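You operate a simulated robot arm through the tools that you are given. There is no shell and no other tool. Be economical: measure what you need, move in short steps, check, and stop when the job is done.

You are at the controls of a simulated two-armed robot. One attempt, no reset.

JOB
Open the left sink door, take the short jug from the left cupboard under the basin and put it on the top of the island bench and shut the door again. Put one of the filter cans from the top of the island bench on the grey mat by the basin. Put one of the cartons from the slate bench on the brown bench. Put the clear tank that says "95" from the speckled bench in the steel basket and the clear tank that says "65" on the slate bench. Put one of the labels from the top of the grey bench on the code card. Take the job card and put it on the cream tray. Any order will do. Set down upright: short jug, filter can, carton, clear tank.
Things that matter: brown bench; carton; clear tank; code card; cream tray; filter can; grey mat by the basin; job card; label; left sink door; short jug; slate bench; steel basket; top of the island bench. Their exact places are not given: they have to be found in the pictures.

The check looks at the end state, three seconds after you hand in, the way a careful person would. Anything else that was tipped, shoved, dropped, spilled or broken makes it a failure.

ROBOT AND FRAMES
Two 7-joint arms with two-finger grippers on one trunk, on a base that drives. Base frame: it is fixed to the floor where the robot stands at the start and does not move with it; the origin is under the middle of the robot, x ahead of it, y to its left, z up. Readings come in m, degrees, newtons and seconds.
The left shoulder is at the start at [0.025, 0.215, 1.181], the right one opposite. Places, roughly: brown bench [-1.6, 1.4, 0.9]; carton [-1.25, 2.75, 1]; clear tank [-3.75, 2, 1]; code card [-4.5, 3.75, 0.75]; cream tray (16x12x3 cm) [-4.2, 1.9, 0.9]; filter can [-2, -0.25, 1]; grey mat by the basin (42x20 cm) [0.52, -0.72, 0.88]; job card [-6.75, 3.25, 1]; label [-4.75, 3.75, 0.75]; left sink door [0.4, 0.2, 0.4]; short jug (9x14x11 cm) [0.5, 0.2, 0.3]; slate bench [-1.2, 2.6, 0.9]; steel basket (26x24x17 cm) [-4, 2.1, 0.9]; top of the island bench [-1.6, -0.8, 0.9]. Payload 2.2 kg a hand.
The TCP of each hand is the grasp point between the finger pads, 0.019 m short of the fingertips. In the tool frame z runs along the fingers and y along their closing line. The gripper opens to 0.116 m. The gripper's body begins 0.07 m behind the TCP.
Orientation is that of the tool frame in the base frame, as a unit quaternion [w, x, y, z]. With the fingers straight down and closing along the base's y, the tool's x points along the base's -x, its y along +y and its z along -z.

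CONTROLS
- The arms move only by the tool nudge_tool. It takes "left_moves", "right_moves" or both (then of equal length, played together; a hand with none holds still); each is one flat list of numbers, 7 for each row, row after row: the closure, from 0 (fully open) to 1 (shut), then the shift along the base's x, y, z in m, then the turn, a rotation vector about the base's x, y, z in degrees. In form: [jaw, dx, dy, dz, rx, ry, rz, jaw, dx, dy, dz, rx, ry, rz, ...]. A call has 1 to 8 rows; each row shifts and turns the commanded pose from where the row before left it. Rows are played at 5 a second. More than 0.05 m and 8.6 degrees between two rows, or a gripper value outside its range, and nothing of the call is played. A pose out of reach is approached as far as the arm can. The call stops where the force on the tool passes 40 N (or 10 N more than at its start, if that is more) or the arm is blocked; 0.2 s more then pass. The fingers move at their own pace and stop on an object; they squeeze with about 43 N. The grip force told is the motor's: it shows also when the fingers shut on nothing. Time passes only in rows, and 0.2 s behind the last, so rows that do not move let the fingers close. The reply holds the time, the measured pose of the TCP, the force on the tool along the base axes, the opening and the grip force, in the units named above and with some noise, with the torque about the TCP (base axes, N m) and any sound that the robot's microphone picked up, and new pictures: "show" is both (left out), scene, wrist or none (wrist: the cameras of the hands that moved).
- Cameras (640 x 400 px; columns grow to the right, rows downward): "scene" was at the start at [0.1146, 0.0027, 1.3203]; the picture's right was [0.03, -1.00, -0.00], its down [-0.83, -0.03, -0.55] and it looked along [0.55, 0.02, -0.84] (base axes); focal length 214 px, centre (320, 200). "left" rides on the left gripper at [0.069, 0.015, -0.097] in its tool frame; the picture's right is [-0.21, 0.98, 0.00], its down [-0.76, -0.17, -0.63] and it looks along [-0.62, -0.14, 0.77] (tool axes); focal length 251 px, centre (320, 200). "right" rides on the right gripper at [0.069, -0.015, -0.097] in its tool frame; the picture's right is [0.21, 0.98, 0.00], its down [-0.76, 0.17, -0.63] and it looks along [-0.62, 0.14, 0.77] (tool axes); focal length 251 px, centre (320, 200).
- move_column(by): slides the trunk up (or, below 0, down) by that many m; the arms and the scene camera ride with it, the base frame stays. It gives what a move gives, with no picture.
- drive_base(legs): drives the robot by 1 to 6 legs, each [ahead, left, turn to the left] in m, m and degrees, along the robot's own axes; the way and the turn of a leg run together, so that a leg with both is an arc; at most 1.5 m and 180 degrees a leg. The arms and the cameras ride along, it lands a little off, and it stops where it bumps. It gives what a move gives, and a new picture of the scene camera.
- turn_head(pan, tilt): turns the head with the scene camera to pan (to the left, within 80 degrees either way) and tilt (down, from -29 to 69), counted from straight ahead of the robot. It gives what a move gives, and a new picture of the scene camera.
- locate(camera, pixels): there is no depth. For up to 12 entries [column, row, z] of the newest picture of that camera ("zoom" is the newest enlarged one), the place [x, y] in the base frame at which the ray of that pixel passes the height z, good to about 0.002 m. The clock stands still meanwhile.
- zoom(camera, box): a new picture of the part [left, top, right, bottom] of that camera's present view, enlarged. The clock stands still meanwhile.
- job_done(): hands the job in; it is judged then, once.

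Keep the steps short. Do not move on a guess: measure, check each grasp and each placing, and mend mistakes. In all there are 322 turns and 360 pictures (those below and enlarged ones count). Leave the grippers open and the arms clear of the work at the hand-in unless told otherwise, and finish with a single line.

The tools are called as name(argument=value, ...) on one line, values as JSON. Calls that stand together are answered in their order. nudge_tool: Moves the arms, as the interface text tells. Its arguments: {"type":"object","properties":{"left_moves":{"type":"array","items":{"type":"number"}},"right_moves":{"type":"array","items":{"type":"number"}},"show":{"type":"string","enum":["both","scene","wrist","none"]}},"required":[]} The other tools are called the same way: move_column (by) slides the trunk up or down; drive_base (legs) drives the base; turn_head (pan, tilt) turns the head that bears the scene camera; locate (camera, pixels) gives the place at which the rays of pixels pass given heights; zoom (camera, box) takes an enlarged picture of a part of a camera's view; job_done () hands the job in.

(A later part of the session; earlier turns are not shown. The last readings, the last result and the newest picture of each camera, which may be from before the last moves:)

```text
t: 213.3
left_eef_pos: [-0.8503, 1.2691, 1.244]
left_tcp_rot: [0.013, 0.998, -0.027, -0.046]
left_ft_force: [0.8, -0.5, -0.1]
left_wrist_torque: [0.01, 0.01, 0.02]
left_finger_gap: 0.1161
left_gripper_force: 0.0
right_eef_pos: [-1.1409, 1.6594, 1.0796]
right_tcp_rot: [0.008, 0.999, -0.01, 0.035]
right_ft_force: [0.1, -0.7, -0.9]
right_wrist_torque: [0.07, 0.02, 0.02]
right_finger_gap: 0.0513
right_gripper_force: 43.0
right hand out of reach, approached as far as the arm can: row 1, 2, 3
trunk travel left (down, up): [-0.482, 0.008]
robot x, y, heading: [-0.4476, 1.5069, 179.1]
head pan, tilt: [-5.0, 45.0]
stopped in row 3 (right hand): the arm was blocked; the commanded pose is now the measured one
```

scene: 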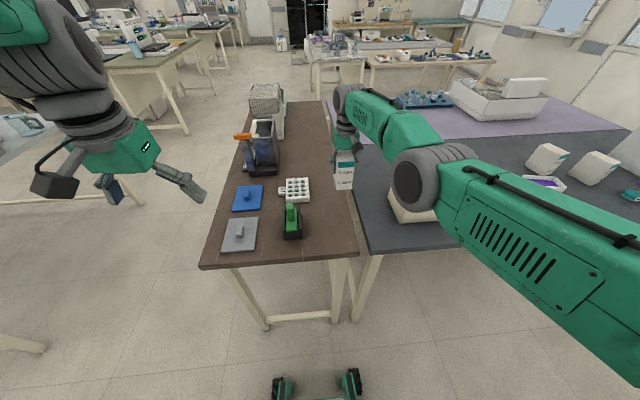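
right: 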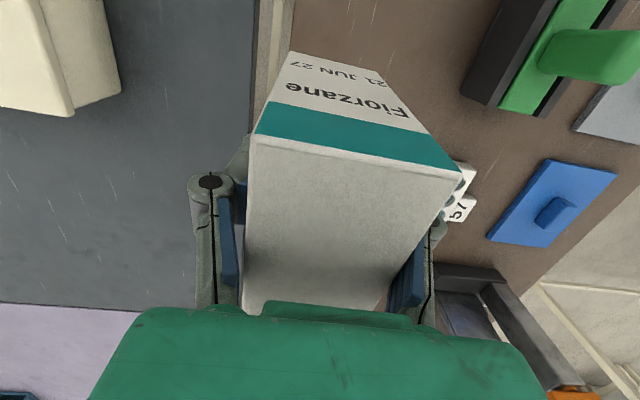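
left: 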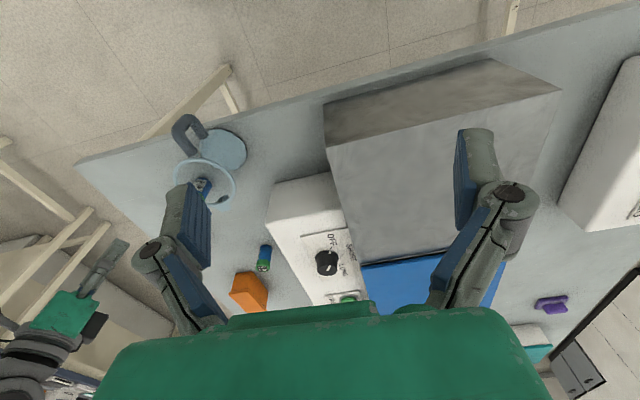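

Blocked – possibly the right elbow touches the cream box on the slate bench. Back off 0.2 m and look.

drive_base(legs=[[-0.2, 0, 0]])

zoom(camera="scene", box=[330, 100, 530, 240])

```text
t: 214.9
left_eef_pos: [-0.6527, 1.2999, 1.2481]
left_tcp_rot: [0.025, 0.998, -0.032, -0.046]
left_ft_force: [0.4, 1.3, 0.1]
left_wrist_torque: [-0.09, -0.02, 0.03]
left_finger_gap: 0.1158
left_gripper_force: 0.1
right_eef_pos: [-0.9455, 1.6868, 1.0744]
right_tcp_rot: [0.019, 0.999, -0.011, 0.038]
right_ft_force: [1.0, 0.0, -1.1]
right_wrist_torque: [-0.03, -0.03, -0.01]
right_finger_gap: 0.0515
right_gripper_force: 43.1
trunk travel left (down, up): [-0.482, 0.008]
robot x, y, heading: [-0.2489, 1.5115, 179.0]
head pan, tilt: [-5.0, 45.0]
```

scene: 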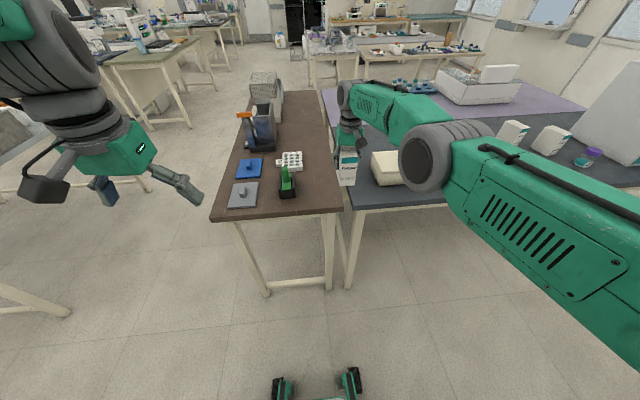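

```text
2.86 times, centred on (430, 170) of scene
```

zoom: 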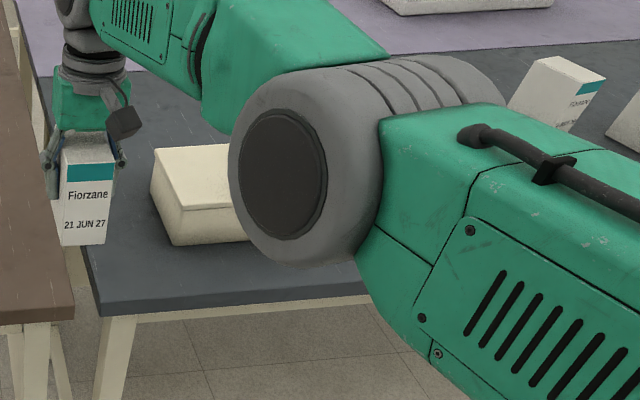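

locate(camera="zoom", pixels=[[174, 246, 0.88], [248, 241, 0.88], [153, 185, 0.88], [180, 209, 0.97], [154, 150, 0.97], [95, 315, 0.88], [70, 320, 0.88]])

turn_head(pan=-45, tilt=45)

```text
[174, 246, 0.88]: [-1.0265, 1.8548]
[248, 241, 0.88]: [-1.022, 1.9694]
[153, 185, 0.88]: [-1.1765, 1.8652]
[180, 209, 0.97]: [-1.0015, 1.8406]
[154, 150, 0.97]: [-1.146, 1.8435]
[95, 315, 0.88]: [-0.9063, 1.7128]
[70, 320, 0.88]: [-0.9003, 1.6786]
```

```text
t: 216.0
left_eef_pos: [-0.6451, 1.2875, 1.2482]
left_tcp_rot: [0.022, 0.998, -0.034, -0.05]
left_ft_force: [0.0, -0.3, 0.1]
left_wrist_torque: [0.0, 0.0, -0.02]
left_finger_gap: 0.116
left_gripper_force: 0.1
right_eef_pos: [-0.9421, 1.6755, 1.0783]
right_tcp_rot: [0.012, 0.999, -0.011, 0.034]
right_ft_force: [0.7, -0.2, -0.6]
right_wrist_torque: [-0.03, -0.01, 0.01]
right_finger_gap: 0.0513
right_gripper_force: 42.8
trunk travel left (down, up): [-0.482, 0.008]
robot x, y, heading: [-0.2445, 1.5113, 178.9]
head pan, tilt: [-45.0, 45.0]
```

scene: 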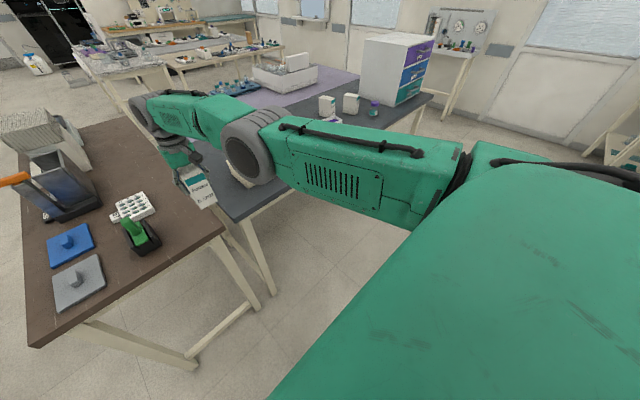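

Level the right hand (ry +4°) and test that it follows with a small raise.

nudge_tool(right_moves=[1, 0, 0.0, 0.01, 0, 2, 0, 1, 0, 0.0, 0.01, 0, 2, 0, 1, 0, 0, 0, 0, 0, 0, 1, 0, 0, 0, 0, 0, 0], show="none")

nudge_tool(right_moves=[1, 0, 0.0, 0, 0, 0, 0, 1, 0, 0.0, 0, 0, 0, 0, 1, 0, 0, 0, 0, 0, 0, 1, 0, 0, 0, 0, 0, 0], show="none")

```text
t: 217.0
left_eef_pos: [-0.6441, 1.2786, 1.2474]
left_tcp_rot: [0.019, 0.998, -0.031, -0.049]
left_ft_force: [0.7, 0.0, -0.1]
left_wrist_torque: [-0.01, 0.03, -0.04]
left_finger_gap: 0.116
left_gripper_force: 0.1
right_eef_pos: [-0.9553, 1.6629, 1.1014]
right_tcp_rot: [0.009, 1.0, -0.011, 0.0]
right_ft_force: [0.6, 0.6, -1.3]
right_wrist_torque: [0.03, 0.01, -0.03]
right_finger_gap: 0.0513
right_gripper_force: 42.4
right hand out of reach, approached as far as the arm can: row 1, 2
trunk travel left (down, up): [-0.482, 0.008]
robot x, y, heading: [-0.2501, 1.5138, 179.0]
head pan, tilt: [-45.0, 45.0]
```

```text
t: 218.0
left_eef_pos: [-0.6447, 1.2691, 1.2441]
left_tcp_rot: [0.015, 0.998, -0.031, -0.049]
left_ft_force: [0.9, -0.9, 0.2]
left_wrist_torque: [0.02, 0.0, 0.02]
left_finger_gap: 0.1159
left_gripper_force: 0.0
right_eef_pos: [-0.9551, 1.6562, 1.1012]
right_tcp_rot: [0.006, 1.0, -0.012, 0.001]
right_ft_force: [0.3, 0.5, -0.9]
right_wrist_torque: [0.08, 0.04, 0.01]
right_finger_gap: 0.0512
right_gripper_force: 43.3
trunk travel left (down, up): [-0.482, 0.008]
robot x, y, heading: [-0.2464, 1.5139, 179.4]
head pan, tilt: [-45.0, 45.0]
```

Hand level again. Drive forward 0.185, then shift y by the arm.

drive_base(legs=[[0.185, 0, 0]])

nudge_tool(right_moves=[1, 0, -0.02, 0, 0, 0, 0, 1, 0, -0.02, 0, 0, 0, 0, 1, 0, 0.0, 0, 0, 0, 0, 1, 0, 0.0, 0, 0, 0, 0, 1, 0, 0, 0, 0, 0, 0, 1, 0, 0, 0, 0, 0, 0], show="none")

turn_head(pan=-5, tilt=48)

zoom(camera="scene", box=[230, 100, 390, 250])

```text
t: 219.5
left_eef_pos: [-0.8266, 1.2957, 1.2529]
left_tcp_rot: [0.02, 0.998, -0.034, -0.053]
left_ft_force: [-0.4, -0.2, 0.6]
left_wrist_torque: [0.03, -0.05, -0.01]
left_finger_gap: 0.1161
left_gripper_force: 0.0
right_eef_pos: [-1.1382, 1.6812, 1.1024]
right_tcp_rot: [0.014, 1.0, -0.012, -0.004]
right_ft_force: [-0.1, 0.2, -1.5]
right_wrist_torque: [-0.06, 0.03, 0.0]
right_finger_gap: 0.0511
right_gripper_force: 43.3
trunk travel left (down, up): [-0.482, 0.008]
robot x, y, heading: [-0.4331, 1.515, 179.2]
head pan, tilt: [-45.0, 45.0]
```

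scene: 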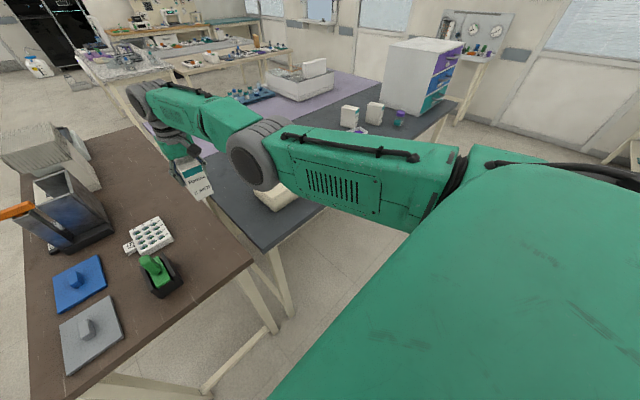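

```text
t: 220.9
left_eef_pos: [-0.8251, 1.2752, 1.2476]
left_tcp_rot: [0.013, 0.998, -0.033, -0.053]
left_ft_force: [0.3, -1.3, -0.4]
left_wrist_torque: [0.0, 0.01, 0.02]
left_finger_gap: 0.1162
left_gripper_force: 0.1
right_eef_pos: [-1.1346, 1.6219, 1.1043]
right_tcp_rot: [0.006, 1.0, -0.012, -0.003]
right_ft_force: [-0.1, -0.7, -1.7]
right_wrist_torque: [0.04, 0.02, 0.0]
right_finger_gap: 0.0512
right_gripper_force: 43.6
right hand out of reach, approached as far as the arm can: row 2
trunk travel left (down, up): [-0.482, 0.008]
robot x, y, heading: [-0.4333, 1.5145, 179.0]
head pan, tilt: [-45.0, 45.0]
```

```text
t: 222.0
left_eef_pos: [-0.8251, 1.2774, 1.249]
left_tcp_rot: [0.012, 0.998, -0.033, -0.054]
left_ft_force: [-1.3, -0.2, -0.7]
left_wrist_torque: [0.01, 0.02, -0.01]
left_finger_gap: 0.1159
left_gripper_force: 0.1
right_eef_pos: [-1.1357, 1.6239, 1.1049]
right_tcp_rot: [0.007, 1.0, -0.011, -0.003]
right_ft_force: [0.3, -0.6, -1.2]
right_wrist_torque: [0.08, -0.01, 0.0]
right_finger_gap: 0.0515
right_gripper_force: 42.9
trunk travel left (down, up): [-0.482, 0.008]
robot x, y, heading: [-0.427, 1.5181, 179.0]
head pan, tilt: [-5.0, 48.0]
```

scene: 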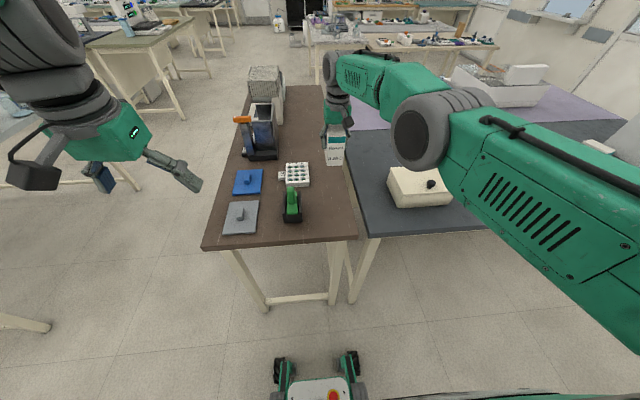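

```text
2.67 times, centred on (310, 175) of scene
```

zoom: 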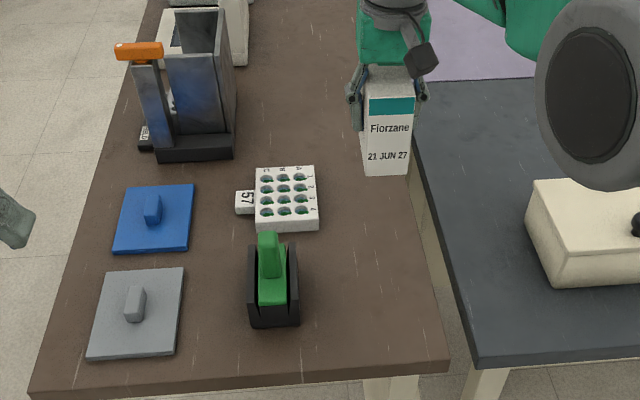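

locate(camera="zoom", pixels=[[319, 229, 0.88], [316, 168, 0.88], [413, 150, 0.88], [428, 235, 0.88], [447, 360, 0.88], [300, 325, 0.88], [366, 175, 1.04]])

```text
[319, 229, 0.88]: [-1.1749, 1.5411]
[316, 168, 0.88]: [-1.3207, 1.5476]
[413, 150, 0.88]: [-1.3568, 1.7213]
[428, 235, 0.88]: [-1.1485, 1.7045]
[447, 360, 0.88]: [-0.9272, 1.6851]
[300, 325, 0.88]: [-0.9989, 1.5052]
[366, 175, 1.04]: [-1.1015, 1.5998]
```

Carton at y 1.60–1.65 between tray (1.541) and bench edge (1.70): good. Lower by the trunk.

move_column(by=-0.15)

move_column(by=-0.007)

zoom(camera="scene", box=[230, 70, 390, 220])

```text
t: 223.8
left_eef_pos: [-0.8254, 1.2811, 1.0995]
left_tcp_rot: [0.015, 0.998, -0.034, -0.054]
left_ft_force: [-0.4, -1.0, 0.4]
left_wrist_torque: [0.03, 0.02, 0.02]
left_finger_gap: 0.1162
left_gripper_force: 0.0
right_eef_pos: [-1.1358, 1.6276, 0.9564]
right_tcp_rot: [0.007, 1.0, -0.012, -0.004]
right_ft_force: [-0.4, 0.6, -1.2]
right_wrist_torque: [0.01, 0.0, 0.0]
right_finger_gap: 0.0514
right_gripper_force: 42.6
trunk travel left (down, up): [-0.332, 0.158]
robot x, y, heading: [-0.4313, 1.518, 179.3]
head pan, tilt: [-5.0, 48.0]
```

```text
t: 224.3
left_eef_pos: [-0.8251, 1.2894, 1.0938]
left_tcp_rot: [0.016, 0.998, -0.034, -0.054]
left_ft_force: [0.5, 1.1, 0.2]
left_wrist_torque: [-0.04, 0.03, 0.01]
left_finger_gap: 0.116
left_gripper_force: 0.0
right_eef_pos: [-1.1346, 1.6339, 0.9481]
right_tcp_rot: [0.011, 1.0, -0.012, -0.004]
right_ft_force: [0.1, 0.7, -2.8]
right_wrist_torque: [-0.02, -0.01, 0.0]
right_finger_gap: 0.0513
right_gripper_force: 43.6
trunk travel left (down, up): [-0.325, 0.165]
robot x, y, heading: [-0.4316, 1.5172, 178.9]
head pan, tilt: [-5.0, 48.0]
```

```text
2.67 times, centred on (310, 145) of scene
```

zoom: 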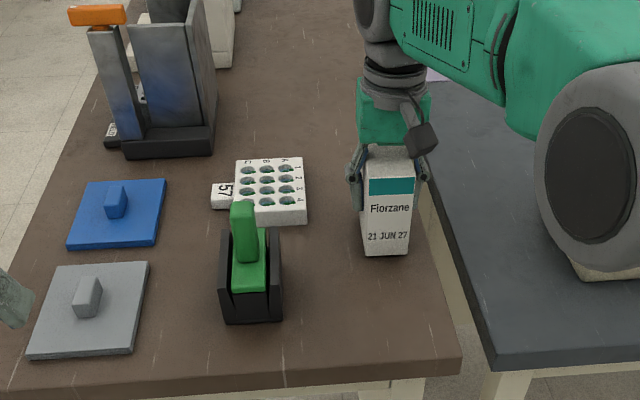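

move_column(by=-0.003)

move_column(by=-0.003)

move_column(by=-0.002)

```text
t: 224.8
left_eef_pos: [-0.8246, 1.2853, 1.0903]
left_tcp_rot: [0.015, 0.998, -0.034, -0.054]
left_ft_force: [0.7, 0.2, -0.2]
left_wrist_torque: [0.02, 0.0, 0.0]
left_finger_gap: 0.1162
left_gripper_force: 0.0
right_eef_pos: [-1.1353, 1.6306, 0.9462]
right_tcp_rot: [0.009, 1.0, -0.012, -0.003]
right_ft_force: [0.0, 0.1, -1.4]
right_wrist_torque: [0.0, -0.01, 0.01]
right_finger_gap: 0.051
right_gripper_force: 42.9
trunk travel left (down, up): [-0.322, 0.168]
robot x, y, heading: [-0.4323, 1.5162, 179.0]
head pan, tilt: [-5.0, 48.0]
```

```text
t: 225.4
left_eef_pos: [-0.8244, 1.2849, 1.0884]
left_tcp_rot: [0.015, 0.998, -0.034, -0.054]
left_ft_force: [-0.7, 0.0, 0.2]
left_wrist_torque: [-0.04, 0.03, -0.02]
left_finger_gap: 0.1161
left_gripper_force: 0.0
right_eef_pos: [-1.1347, 1.6317, 0.9438]
right_tcp_rot: [0.01, 1.0, -0.013, -0.005]
right_ft_force: [-0.9, -0.4, 7.8]
right_wrist_torque: [0.24, -0.34, 0.05]
right_finger_gap: 0.0515
right_gripper_force: 43.6
trunk travel left (down, up): [-0.319, 0.171]
robot x, y, heading: [-0.4301, 1.5193, 179.2]
head pan, tilt: [-5.0, 48.0]
```

```text
t: 225.9
left_eef_pos: [-0.8234, 1.2854, 1.0858]
left_tcp_rot: [0.015, 0.998, -0.033, -0.055]
left_ft_force: [0.1, 0.6, -0.1]
left_wrist_torque: [0.01, 0.0, 0.04]
left_finger_gap: 0.1157
left_gripper_force: 0.0
right_eef_pos: [-1.1347, 1.6324, 0.9436]
right_tcp_rot: [0.009, 1.0, -0.012, -0.007]
right_ft_force: [-6.5, 0.6, 22.2]
right_wrist_torque: [0.34, -0.57, 0.08]
right_finger_gap: 0.0513
right_gripper_force: 42.9
trunk travel left (down, up): [-0.317, 0.173]
robot x, y, heading: [-0.429, 1.5174, 179.3]
head pan, tilt: [-5.0, 48.0]
```

Contact (22 N). Open partly to stay clear of the tray, then lift by the trunk.

nudge_tool(right_moves=[0.5, 0, 0, 0, 0, 0, 0, 0.35, 0, 0.0, 0, 0, 0, 0, 0.35, 0, 0.0, 0, 0, 0, 0], show="wrist")

move_column(by=0.12)

zoom(camera="scene", box=[230, 100, 390, 250])

```text
t: 226.7
left_eef_pos: [-0.8251, 1.2853, 1.0871]
left_tcp_rot: [0.016, 0.998, -0.033, -0.054]
left_ft_force: [-0.5, 0.6, -0.3]
left_wrist_torque: [0.02, 0.01, 0.02]
left_finger_gap: 0.1159
left_gripper_force: 0.0
right_eef_pos: [-1.1337, 1.632, 0.9392]
right_tcp_rot: [0.01, 1.0, -0.013, -0.004]
right_ft_force: [-0.7, -0.3, 0.4]
right_wrist_torque: [-0.03, 0.03, 0.0]
right_finger_gap: 0.0756
right_gripper_force: 0.0
trunk travel left (down, up): [-0.317, 0.173]
robot x, y, heading: [-0.4293, 1.5208, 179.2]
head pan, tilt: [-5.0, 48.0]
```

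right: 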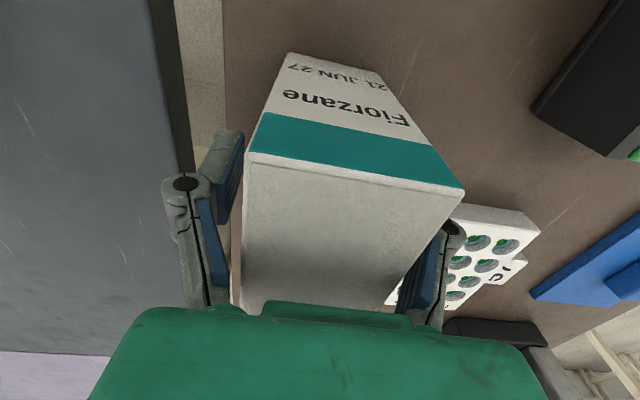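

```text
t: 228.2
left_eef_pos: [-0.8258, 1.2853, 1.2049]
left_tcp_rot: [0.015, 0.998, -0.034, -0.053]
left_ft_force: [-0.2, -0.2, 0.4]
left_wrist_torque: [-0.03, -0.02, 0.01]
left_finger_gap: 0.1158
left_gripper_force: 0.0
right_eef_pos: [-1.1355, 1.6328, 1.0598]
right_tcp_rot: [0.01, 1.0, -0.012, -0.003]
right_ft_force: [0.1, 0.3, 0.7]
right_wrist_torque: [0.03, -0.03, -0.03]
right_finger_gap: 0.0754
right_gripper_force: 0.1
trunk travel left (down, up): [-0.437, 0.053]
robot x, y, heading: [-0.4334, 1.5169, 178.9]
head pan, tilt: [-5.0, 48.0]
```

```text
2.67 times, centred on (310, 175) of scene
```

zoom: 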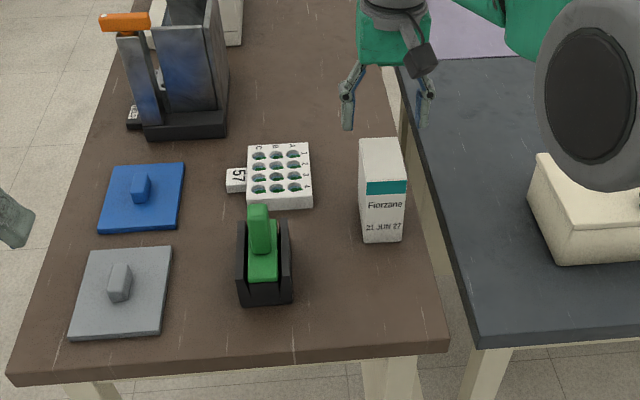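

Carton placed upright on the brown bench. Back away and try to restore the right arm to a relaxed pose (up, then inward).

drive_base(legs=[[-0.25, 0, 0]])

nudge_tool(right_moves=[0, 0, 0, 0.035, 0, 0, 0, 0, 0, 0.0, 0.035, 0, 0, 0, 0, 0, 0.0, 0.035, 0, 0, 0, 0, 0.02, 0.0, 0.03, 0, 0, 0, 0, 0.04, 0.0, 0, 0, 0, 0, 0, 0.04, 0.0, 0, 0, 0, 0, 0, 0.04, 0.01, 0, 0, 0, 0], show="scene")

```text
t: 230.0
left_eef_pos: [-0.5719, 1.2803, 1.2045]
left_tcp_rot: [0.015, 0.998, -0.032, -0.053]
left_ft_force: [-0.2, 0.2, -0.6]
left_wrist_torque: [0.04, -0.03, 0.0]
left_finger_gap: 0.1158
left_gripper_force: 0.1
right_eef_pos: [-0.8844, 1.6257, 1.0591]
right_tcp_rot: [0.009, 1.0, -0.011, -0.004]
right_ft_force: [0.1, 0.5, -0.7]
right_wrist_torque: [0.01, -0.03, 0.02]
right_finger_gap: 0.0754
right_gripper_force: 0.0
trunk travel left (down, up): [-0.437, 0.053]
robot x, y, heading: [-0.1799, 1.5141, 179.5]
head pan, tilt: [-5.0, 48.0]
```

scene: 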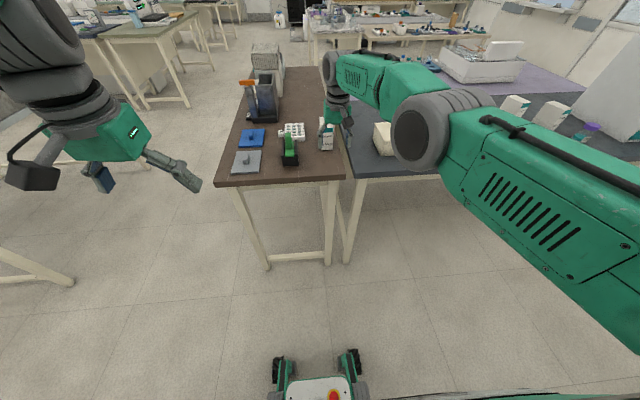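

```text
t: 231.6
left_eef_pos: [-0.5675, 1.2799, 1.206]
left_tcp_rot: [0.016, 0.998, -0.03, -0.055]
left_ft_force: [-0.7, 0.6, -0.2]
left_wrist_torque: [0.01, -0.02, -0.01]
left_finger_gap: 0.1159
left_gripper_force: 0.0
right_eef_pos: [-0.8642, 1.608, 1.2143]
right_tcp_rot: [0.008, 1.0, -0.01, -0.005]
right_ft_force: [-0.3, 0.7, -0.2]
right_wrist_torque: [0.03, -0.01, -0.02]
right_finger_gap: 0.1161
right_gripper_force: 0.1
right hand out of reach, approached as far as the arm can: row 3, 4, 5, 6, 7
trunk travel left (down, up): [-0.437, 0.053]
robot x, y, heading: [-0.1812, 1.5127, 179.4]
head pan, tilt: [-5.0, 48.0]
```

scene: 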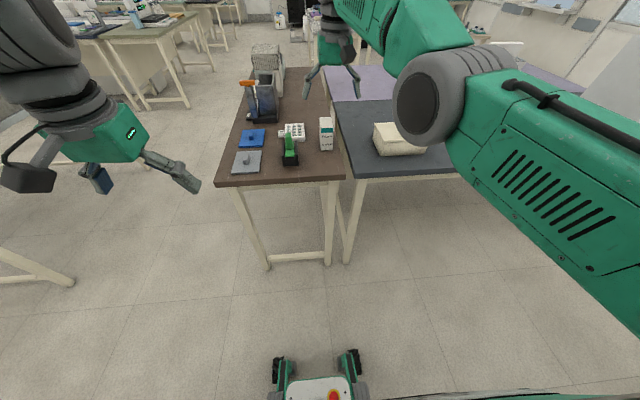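

nudge_tool(right_moves=[0, -0.03, 0.03, -0.03, 0, 0, 0, 0, -0.03, 0.03, -0.03, 0, 0, 0, 0, -0.03, 0.03, -0.03, 0, 0, 0, 0, 0, 0.04, -0.02, 0, 0, 0, 0, 0, 0.04, 0, 0, 0, 0, 0, 0, 0.04, 0, 0, 0, 0], show="none")

nudge_tool(right_moves=[0, 0.04, 0.0, 0, 0, 0, 0, 0, 0.04, 0.0, 0, 0, 0, 0, 0, 0.04, 0.0, 0, 0, 0, 0, 0, 0.04, 0, 0, 0, 0, 0], show="scene")

```text
refused: row 1 steps farther than a row can; nothing moved
```

```text
t: 232.6
left_eef_pos: [-0.5677, 1.2791, 1.2063]
left_tcp_rot: [0.015, 0.998, -0.031, -0.055]
left_ft_force: [0.4, -0.5, 0.1]
left_wrist_torque: [0.0, 0.01, 0.0]
left_finger_gap: 0.1159
left_gripper_force: 0.1
right_eef_pos: [-0.8473, 1.5737, 1.2371]
right_tcp_rot: [0.009, 1.0, -0.011, -0.004]
right_ft_force: [-0.1, -0.8, -1.2]
right_wrist_torque: [0.0, 0.01, 0.01]
right_finger_gap: 0.116
right_gripper_force: 0.1
right hand out of reach, approached as far as the arm can: row 1, 2, 3, 4
trunk travel left (down, up): [-0.437, 0.053]
robot x, y, heading: [-0.1805, 1.5093, 179.3]
head pan, tilt: [-5.0, 48.0]
```

scene: 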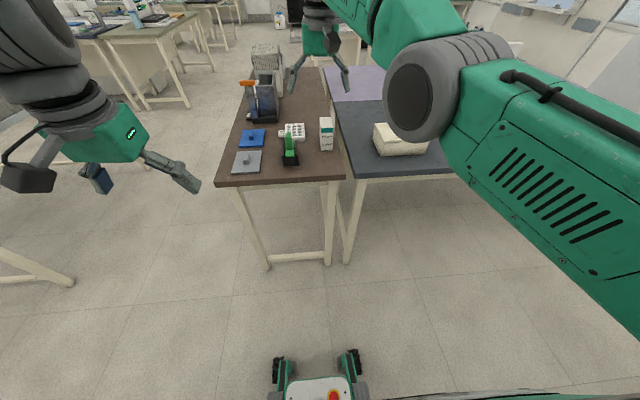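

The right arm is in an elbow‑low branch but usable. Level the left hand, then travel: sideways to y≈0.6 and forward along the aisle.

nudge_tool(left_moves=[0, -0.02, -0.01, 0, 0.8, -3.2, 1.8, 0, -0.02, -0.01, 0, 0.7, -3.1, 1.8], show="none")

drive_base(legs=[[0, 0.93, 0], [1.4, 0, 0]])

turn_head(pan=0, tilt=22)

```text
t: 233.2
left_eef_pos: [-0.6089, 1.2594, 1.2071]
left_tcp_rot: [0.002, 1.0, 0.0, 0.001]
left_ft_force: [0.0, 0.7, -0.7]
left_wrist_torque: [0.03, 0.0, 0.02]
left_finger_gap: 0.116
left_gripper_force: 0.1
right_eef_pos: [-0.8512, 1.5717, 1.2365]
right_tcp_rot: [0.009, 1.0, -0.011, -0.004]
right_ft_force: [0.3, -0.6, 0.8]
right_wrist_torque: [0.01, 0.01, -0.02]
right_finger_gap: 0.1158
right_gripper_force: 0.0
trunk travel left (down, up): [-0.437, 0.053]
robot x, y, heading: [-0.1786, 1.5155, 179.2]
head pan, tilt: [-5.0, 48.0]
```

```text
t: 244.7
left_eef_pos: [-2.0203, 0.3776, 1.2096]
left_tcp_rot: [0.006, 1.0, -0.009, -0.001]
left_ft_force: [0.0, 1.2, 0.0]
left_wrist_torque: [0.01, 0.03, -0.01]
left_finger_gap: 0.1159
left_gripper_force: 0.0
right_eef_pos: [-2.2578, 0.6958, 1.2381]
right_tcp_rot: [0.013, 1.0, -0.019, -0.005]
right_ft_force: [-0.7, 1.2, -0.6]
right_wrist_torque: [-0.05, 0.01, 0.03]
right_finger_gap: 0.1163
right_gripper_force: 0.0
trunk travel left (down, up): [-0.437, 0.053]
robot x, y, heading: [-1.5894, 0.6153, 178.6]
head pan, tilt: [-5.0, 48.0]
```

scene: 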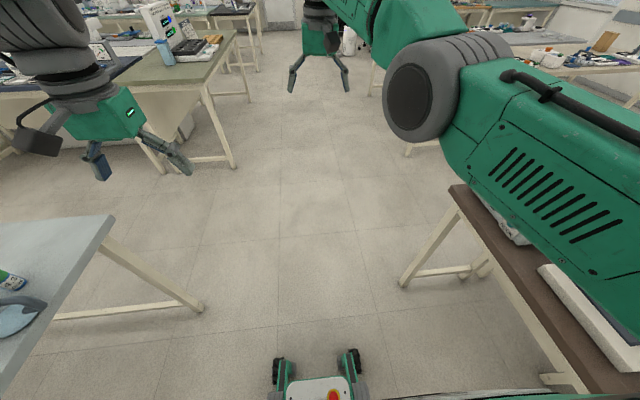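

```text
t: 245.6
left_eef_pos: [-2.0179, 0.3764, 1.2101]
left_tcp_rot: [0.005, 1.0, -0.009, -0.002]
left_ft_force: [-0.8, -0.1, 0.8]
left_wrist_torque: [-0.06, 0.02, -0.01]
left_finger_gap: 0.1161
left_gripper_force: 0.1
right_eef_pos: [-2.2556, 0.6945, 1.2366]
right_tcp_rot: [0.009, 1.0, -0.019, -0.002]
right_ft_force: [0.1, 0.7, 0.2]
right_wrist_torque: [-0.08, -0.02, 0.0]
right_finger_gap: 0.116
right_gripper_force: 0.0
trunk travel left (down, up): [-0.437, 0.053]
robot x, y, heading: [-1.5899, 0.6179, 178.3]
head pan, tilt: [0.0, 22.0]
```

scene: 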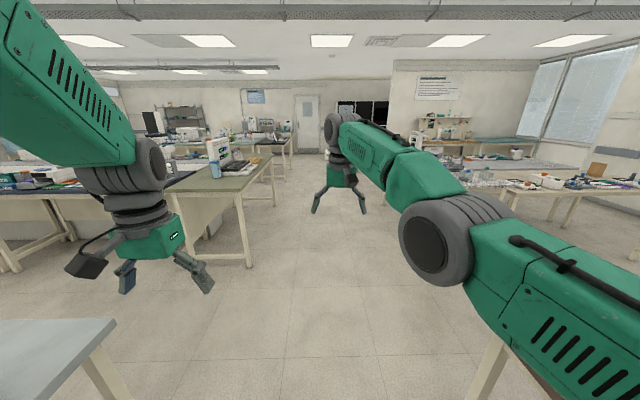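

drive_base(legs=[[1.1, 0, 0]])

turn_head(pan=-45, tilt=28)

```text
t: 251.2
left_eef_pos: [-3.1193, 0.3992, 1.2092]
left_tcp_rot: [0.003, 1.0, -0.009, -0.003]
left_ft_force: [0.3, -0.3, -0.3]
left_wrist_torque: [-0.02, 0.01, -0.02]
left_finger_gap: 0.116
left_gripper_force: 0.0
right_eef_pos: [-3.3567, 0.7174, 1.238]
right_tcp_rot: [0.008, 1.0, -0.019, -0.004]
right_ft_force: [-0.8, 0.2, 0.6]
right_wrist_torque: [0.0, 0.0, 0.03]
right_finger_gap: 0.1162
right_gripper_force: 0.1
trunk travel left (down, up): [-0.437, 0.053]
robot x, y, heading: [-2.6896, 0.6469, 178.0]
head pan, tilt: [0.0, 22.0]
```

scene: 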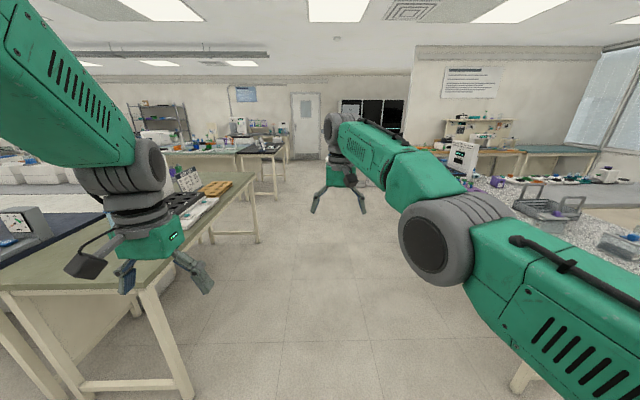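

```text
t: 252.3
left_eef_pos: [-3.1158, 0.392, 1.2082]
left_tcp_rot: [0.0, 1.0, -0.009, -0.003]
left_ft_force: [0.1, -0.5, -0.5]
left_wrist_torque: [0.01, 0.0, 0.01]
left_finger_gap: 0.1161
left_gripper_force: 0.1
right_eef_pos: [-3.354, 0.7094, 1.2331]
right_tcp_rot: [0.001, 1.0, -0.018, 0.008]
right_ft_force: [-0.7, -1.1, -0.4]
right_wrist_torque: [0.01, 0.0, -0.02]
right_finger_gap: 0.1159
right_gripper_force: 0.0
trunk travel left (down, up): [-0.437, 0.053]
robot x, y, heading: [-2.6933, 0.6422, 178.3]
head pan, tilt: [-45.0, 28.0]
```

scene: 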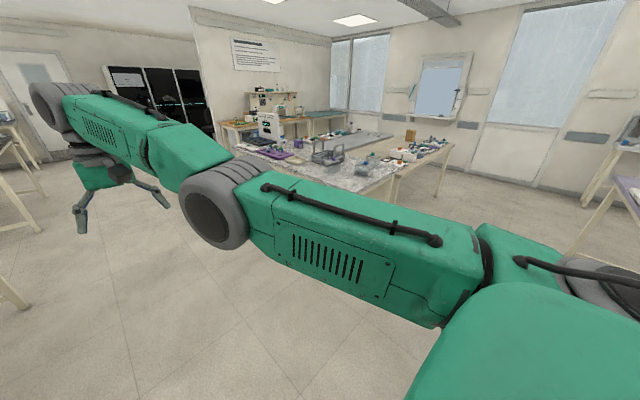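

zoom(camera="scene", box=[220, 90, 460, 220])

locate(camera="scene", pixels=[[400, 170, 0.88], [372, 190, 0.88], [450, 148, 0.88], [240, 155, 0.88], [330, 160, 0.88], [390, 130, 0.88], [305, 180, 0.88]])

```text
2.67 times, centred on (340, 155) of scene
```

zoom: 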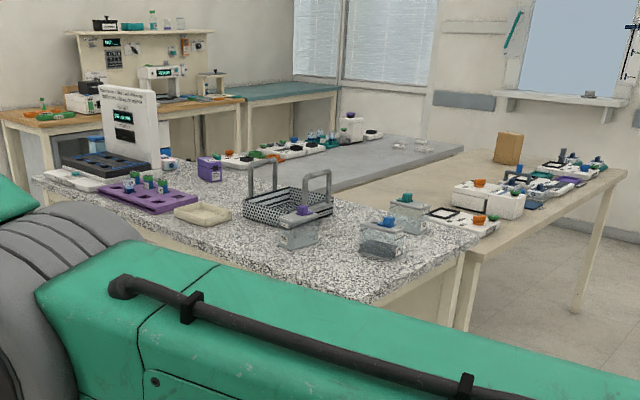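

```text
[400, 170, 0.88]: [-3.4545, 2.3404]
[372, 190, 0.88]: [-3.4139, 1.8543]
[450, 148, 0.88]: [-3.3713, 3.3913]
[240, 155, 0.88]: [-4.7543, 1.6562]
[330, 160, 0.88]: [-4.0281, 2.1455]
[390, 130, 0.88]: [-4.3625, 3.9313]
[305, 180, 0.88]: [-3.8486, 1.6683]
```

Speckled bench found: basket, cream tray and three tanks. Drive to x≈−3.72 and face +y.

drive_base(legs=[[1.03, 0, 0], [0, 0, -88]])

turn_head(pan=0, tilt=32)

zoom(camera="scene", box=[160, 80, 480, 280])

```text
t: 261.3
left_eef_pos: [-3.9749, 1.0902, 1.2092]
left_tcp_rot: [-0.002, 0.715, -0.699, -0.004]
left_ft_force: [-0.1, -0.3, -0.4]
left_wrist_torque: [0.0, 0.0, -0.01]
left_finger_gap: 0.1164
left_gripper_force: 0.0
right_eef_pos: [-3.666, 1.3396, 1.2331]
right_tcp_rot: [-0.006, -0.706, 0.708, -0.004]
right_ft_force: [-0.2, 0.2, 0.1]
right_wrist_torque: [-0.03, 0.0, -0.01]
right_finger_gap: 0.116
right_gripper_force: 0.1
trunk travel left (down, up): [-0.437, 0.053]
robot x, y, heading: [-3.7098, 0.6792, 90.4]
head pan, tilt: [-45.0, 28.0]
```

scene: 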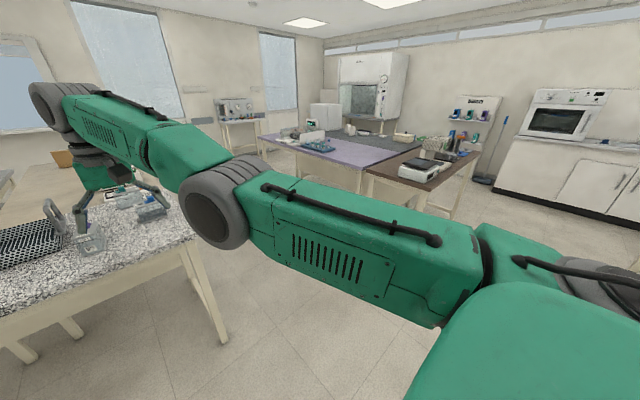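

```text
t: 262.5
left_eef_pos: [-3.9766, 1.0859, 1.2102]
left_tcp_rot: [-0.003, 0.714, -0.7, -0.006]
left_ft_force: [-0.2, -0.4, -0.3]
left_wrist_torque: [0.03, -0.02, 0.01]
left_finger_gap: 0.1161
left_gripper_force: 0.1
right_eef_pos: [-3.6655, 1.336, 1.2247]
right_tcp_rot: [-0.012, -0.706, 0.708, -0.018]
right_ft_force: [-0.1, -0.2, -0.1]
right_wrist_torque: [-0.02, 0.02, -0.04]
right_finger_gap: 0.116
right_gripper_force: 0.1
trunk travel left (down, up): [-0.437, 0.053]
robot x, y, heading: [-3.711, 0.6712, 90.5]
head pan, tilt: [0.0, 32.0]
```

scene: 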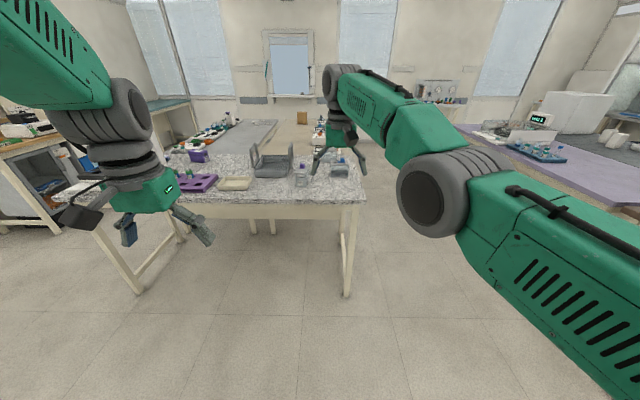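

```text
2.00 times, centred on (320, 180) of scene
```

zoom: 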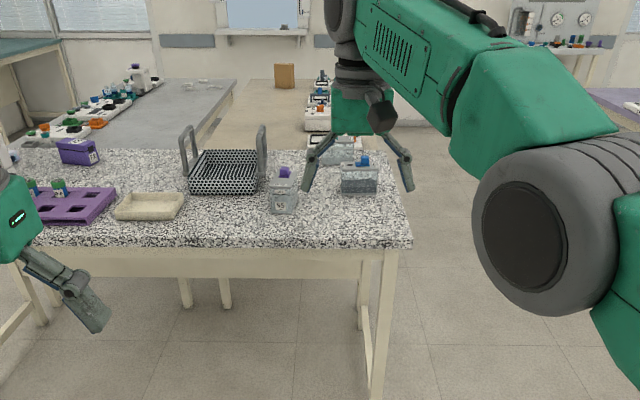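

zoom(camera="scene", box=[285, 135, 365, 195])

zoom(camera="scene", box=[210, 130, 310, 210])

```text
6.67 times, centred on (325, 165) of scene
```

zoom: 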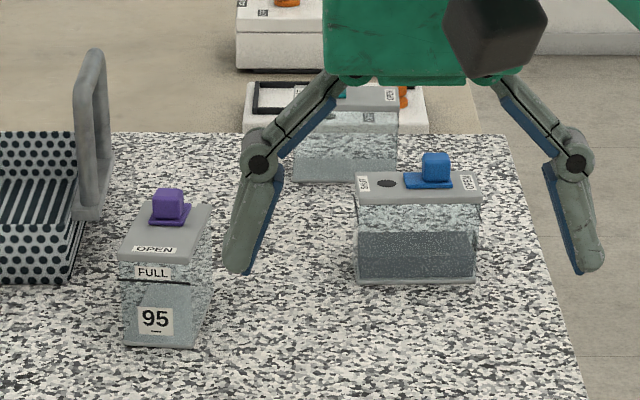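

```text
5.00 times, centred on (260, 170) of scene
```

zoom: 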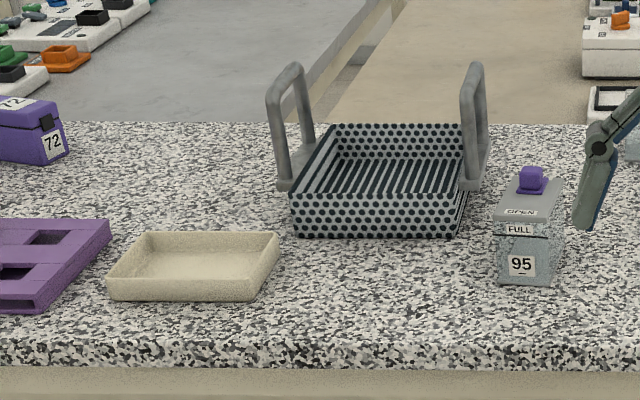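

locate(camera="zoom", pixels=[[498, 279, 0.88], [553, 285, 0.88], [495, 214, 0.98], [551, 220, 0.98], [518, 178, 0.98], [563, 183, 0.98], [296, 236, 0.88], [462, 238, 0.88], [106, 296, 0.88], [258, 300, 0.88], [278, 262, 0.88], [200, 368, 0.88]])

```text
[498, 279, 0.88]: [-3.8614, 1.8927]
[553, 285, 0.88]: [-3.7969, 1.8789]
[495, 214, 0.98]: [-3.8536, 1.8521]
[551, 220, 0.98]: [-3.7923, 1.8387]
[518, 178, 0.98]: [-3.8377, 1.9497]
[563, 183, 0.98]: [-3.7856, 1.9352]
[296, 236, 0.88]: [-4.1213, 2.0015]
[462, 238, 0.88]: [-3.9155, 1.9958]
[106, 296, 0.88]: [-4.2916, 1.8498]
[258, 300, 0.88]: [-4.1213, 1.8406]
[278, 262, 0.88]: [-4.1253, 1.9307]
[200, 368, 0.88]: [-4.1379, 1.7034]
```

Tank "95": base x −3.86…−3.80, y≈1.885…1.985, lid z≈0.966, turned ≈−9.5°. I'll use the left hand. Drive closer: left 0.12, ahead 0.6.

drive_base(legs=[[0, 0.12, 0], [0.6, 0, 0]])

turn_head(pan=0, tilt=45)

zoom(camera="scene", box=[230, 120, 410, 240])

```text
t: 266.7
left_eef_pos: [-4.0702, 1.6824, 1.2147]
left_tcp_rot: [0.007, 0.716, -0.698, -0.013]
left_ft_force: [-1.4, 0.2, -1.3]
left_wrist_torque: [0.0, -0.07, -0.04]
left_finger_gap: 0.1162
left_gripper_force: 0.0
right_eef_pos: [-3.7616, 1.9334, 1.2374]
right_tcp_rot: [0.011, 0.709, -0.705, -0.013]
right_ft_force: [-0.1, -1.1, 0.5]
right_wrist_torque: [0.01, -0.04, 0.01]
right_finger_gap: 0.1162
right_gripper_force: 0.1
trunk travel left (down, up): [-0.437, 0.053]
robot x, y, heading: [-3.8265, 1.274, 90.7]
head pan, tilt: [0.0, 32.0]
```

scene: 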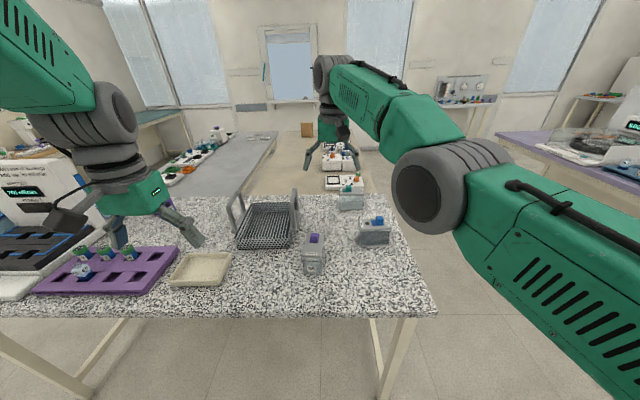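

```text
t: 267.4
left_eef_pos: [-4.0608, 1.6793, 1.218]
left_tcp_rot: [0.006, 0.714, -0.7, -0.016]
left_ft_force: [0.8, 1.4, -0.9]
left_wrist_torque: [-0.07, 0.12, -0.01]
left_finger_gap: 0.1161
left_gripper_force: 0.1
right_eef_pos: [-3.7504, 1.9331, 1.23]
right_tcp_rot: [-0.016, -0.705, 0.709, -0.003]
right_ft_force: [2.3, 1.1, 0.7]
right_wrist_torque: [-0.08, 0.16, -0.02]
right_finger_gap: 0.1159
right_gripper_force: 0.1
trunk travel left (down, up): [-0.437, 0.053]
robot x, y, heading: [-3.8158, 1.2737, 90.9]
head pan, tilt: [0.0, 45.0]
```

scene: 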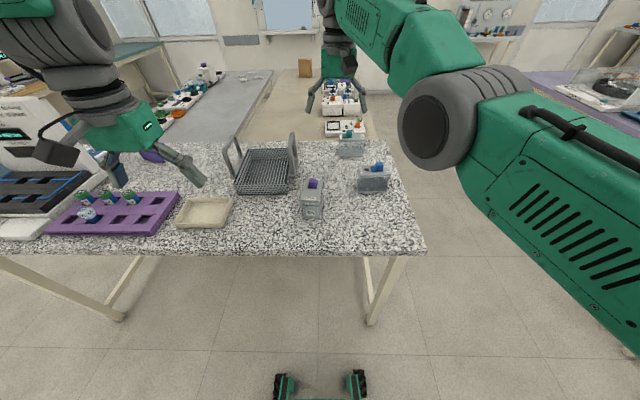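

```text
3.33 times, centred on (320, 180) of scene
```

zoom: 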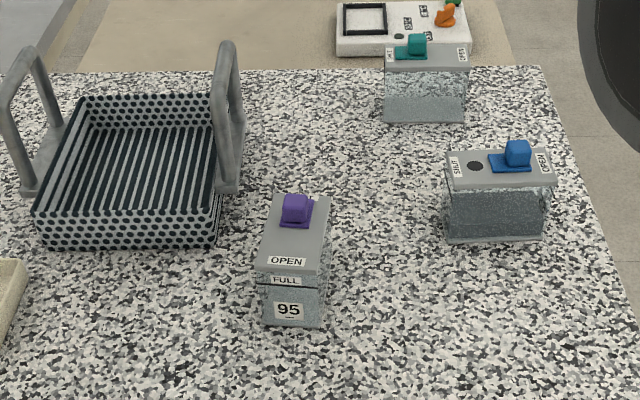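

zoom(camera="scene", box=[330, 125, 400, 200])

zoom(camera="scene", box=[285, 165, 345, 225])

```text
5.33 times, centred on (365, 162) of scene
```

zoom: 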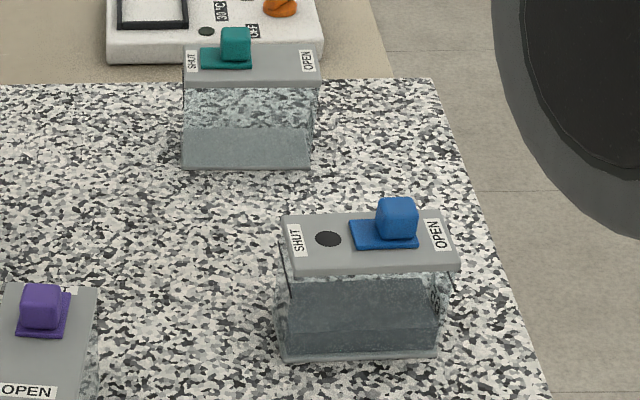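

```text
6.67 times, centred on (315, 195) of scene
```

zoom: 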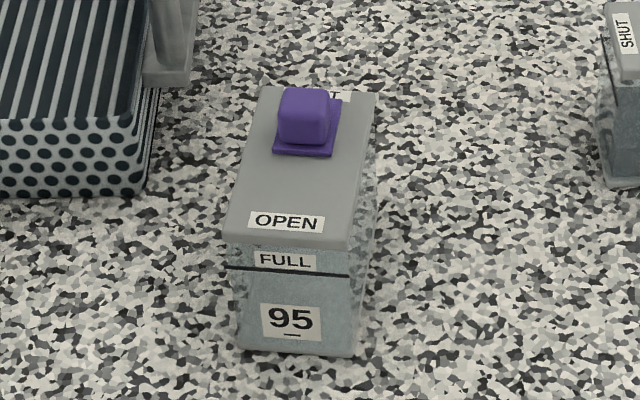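

locate(camera="zoom", pixels=[[226, 237, 0.966], [357, 246, 0.966], [259, 87, 0.966], [377, 94, 0.966], [240, 348, 0.88], [352, 356, 0.88], [305, 140, 0.97], [303, 95, 1.0]])

nudge_tool(left_moves=[0, 0, 0, 0, 0, 0, 0, 0, 0, 0, 0, 0, 0, 0, 0, 0, 0, 0, 0, 0, 0, 0, 0, 0, 0, 0, 0, 0, 0, 0, 0, 0, 0, 0, 0], show="none")

```text
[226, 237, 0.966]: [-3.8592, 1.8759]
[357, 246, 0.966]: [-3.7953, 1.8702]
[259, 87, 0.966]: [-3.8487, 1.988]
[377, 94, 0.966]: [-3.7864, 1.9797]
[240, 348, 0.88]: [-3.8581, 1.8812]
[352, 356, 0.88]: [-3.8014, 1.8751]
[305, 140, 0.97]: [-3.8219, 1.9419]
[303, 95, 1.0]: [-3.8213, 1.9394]
```

```text
t: 268.6
left_eef_pos: [-4.1191, 1.6736, 1.2064]
left_tcp_rot: [-0.008, 0.717, -0.697, 0.0]
left_ft_force: [0.3, -0.6, 0.2]
left_wrist_torque: [-0.01, 0.02, -0.03]
left_finger_gap: 0.116
left_gripper_force: 0.0
right_eef_pos: [-3.8119, 1.9223, 1.2447]
right_tcp_rot: [-0.007, 0.71, -0.704, -0.004]
right_ft_force: [0.2, -0.7, 0.5]
right_wrist_torque: [0.07, 0.03, 0.01]
right_finger_gap: 0.1162
right_gripper_force: 0.0
trunk travel left (down, up): [-0.437, 0.053]
robot x, y, heading: [-3.8282, 1.2705, 91.0]
head pan, tilt: [0.0, 45.0]
```

A big sway follows sideways driving; I'll avoid that from now on. Move the right hand aside (+x 0.25) while it settles.

nudge_tool(right_moves=[0, 0.04, 0, 0, 0, 0, 0, 0, 0.04, 0, 0, 0, 0, 0, 0, 0.04, 0, 0, 0, 0, 0, 0, 0.04, 0, 0, 0, 0, 0, 0, 0.04, 0, 0, 0, 0, 0, 0, 0.04, 0, 0, 0, 0, 0, 0, 0, 0, 0, 0, 0, 0, 0, 0, 0, 0, 0, 0, 0], show="scene")

move_column(by=-0.08)

nudge_tool(left_moves=[0, 0, 0, 0, 0, 0, 0, 0, 0, 0, 0, 0, 0, 0, 0, 0, 0, 0, 0, 0, 0, 0, 0, 0, 0, 0, 0, 0, 0, 0, 0, 0, 0, 0, 0], show="none")

```text
t: 270.4
left_eef_pos: [-4.0963, 1.6748, 1.2089]
left_tcp_rot: [0.001, 0.718, -0.696, -0.005]
left_ft_force: [-1.1, 0.3, -0.5]
left_wrist_torque: [0.08, -0.05, 0.0]
left_finger_gap: 0.1158
left_gripper_force: 0.0
right_eef_pos: [-3.5628, 1.9831, 1.2498]
right_tcp_rot: [0.002, 0.71, -0.704, -0.002]
right_ft_force: [-1.2, -0.3, -2.0]
right_wrist_torque: [-0.03, -0.09, 0.0]
right_finger_gap: 0.1158
right_gripper_force: 0.0
right hand out of reach, approached as far as the arm can: row 1, 2, 3, 4, 5, 6
trunk travel left (down, up): [-0.437, 0.053]
robot x, y, heading: [-3.8215, 1.269, 91.5]
head pan, tilt: [0.0, 45.0]
```

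scene: 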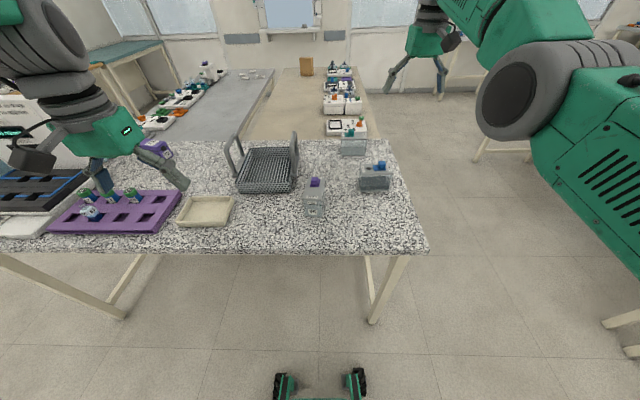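

```text
t: 271.6
left_eef_pos: [-4.166, 1.6747, 1.1183]
left_tcp_rot: [-0.022, 0.718, -0.695, 0.012]
left_ft_force: [-1.4, -0.4, 0.3]
left_wrist_torque: [0.04, -0.12, 0.01]
left_finger_gap: 0.116
left_gripper_force: 0.0
right_eef_pos: [-3.6351, 1.9786, 1.1878]
right_tcp_rot: [-0.018, 0.71, -0.704, 0.011]
right_ft_force: [-1.6, 0.2, 0.5]
right_wrist_torque: [-0.04, -0.22, 0.01]
right_finger_gap: 0.1161
right_gripper_force: 0.0
trunk travel left (down, up): [-0.357, 0.133]
robot x, y, heading: [-3.8413, 1.2708, 91.0]
head pan, tilt: [0.0, 45.0]
```

```text
t: 272.8
left_eef_pos: [-4.1028, 1.6738, 1.1317]
left_tcp_rot: [-0.005, 0.715, -0.699, -0.006]
left_ft_force: [-0.1, 0.5, -0.1]
left_wrist_torque: [0.01, -0.01, 0.02]
left_finger_gap: 0.1159
left_gripper_force: 0.2
right_eef_pos: [-3.5649, 1.98, 1.1735]
right_tcp_rot: [0.002, 0.707, -0.707, 0.0]
right_ft_force: [0.0, 0.4, 0.4]
right_wrist_torque: [0.01, -0.03, 0.05]
right_finger_gap: 0.1159
right_gripper_force: 0.1
trunk travel left (down, up): [-0.357, 0.133]
robot x, y, heading: [-3.829, 1.2723, 90.7]
head pan, tilt: [0.0, 45.0]
```

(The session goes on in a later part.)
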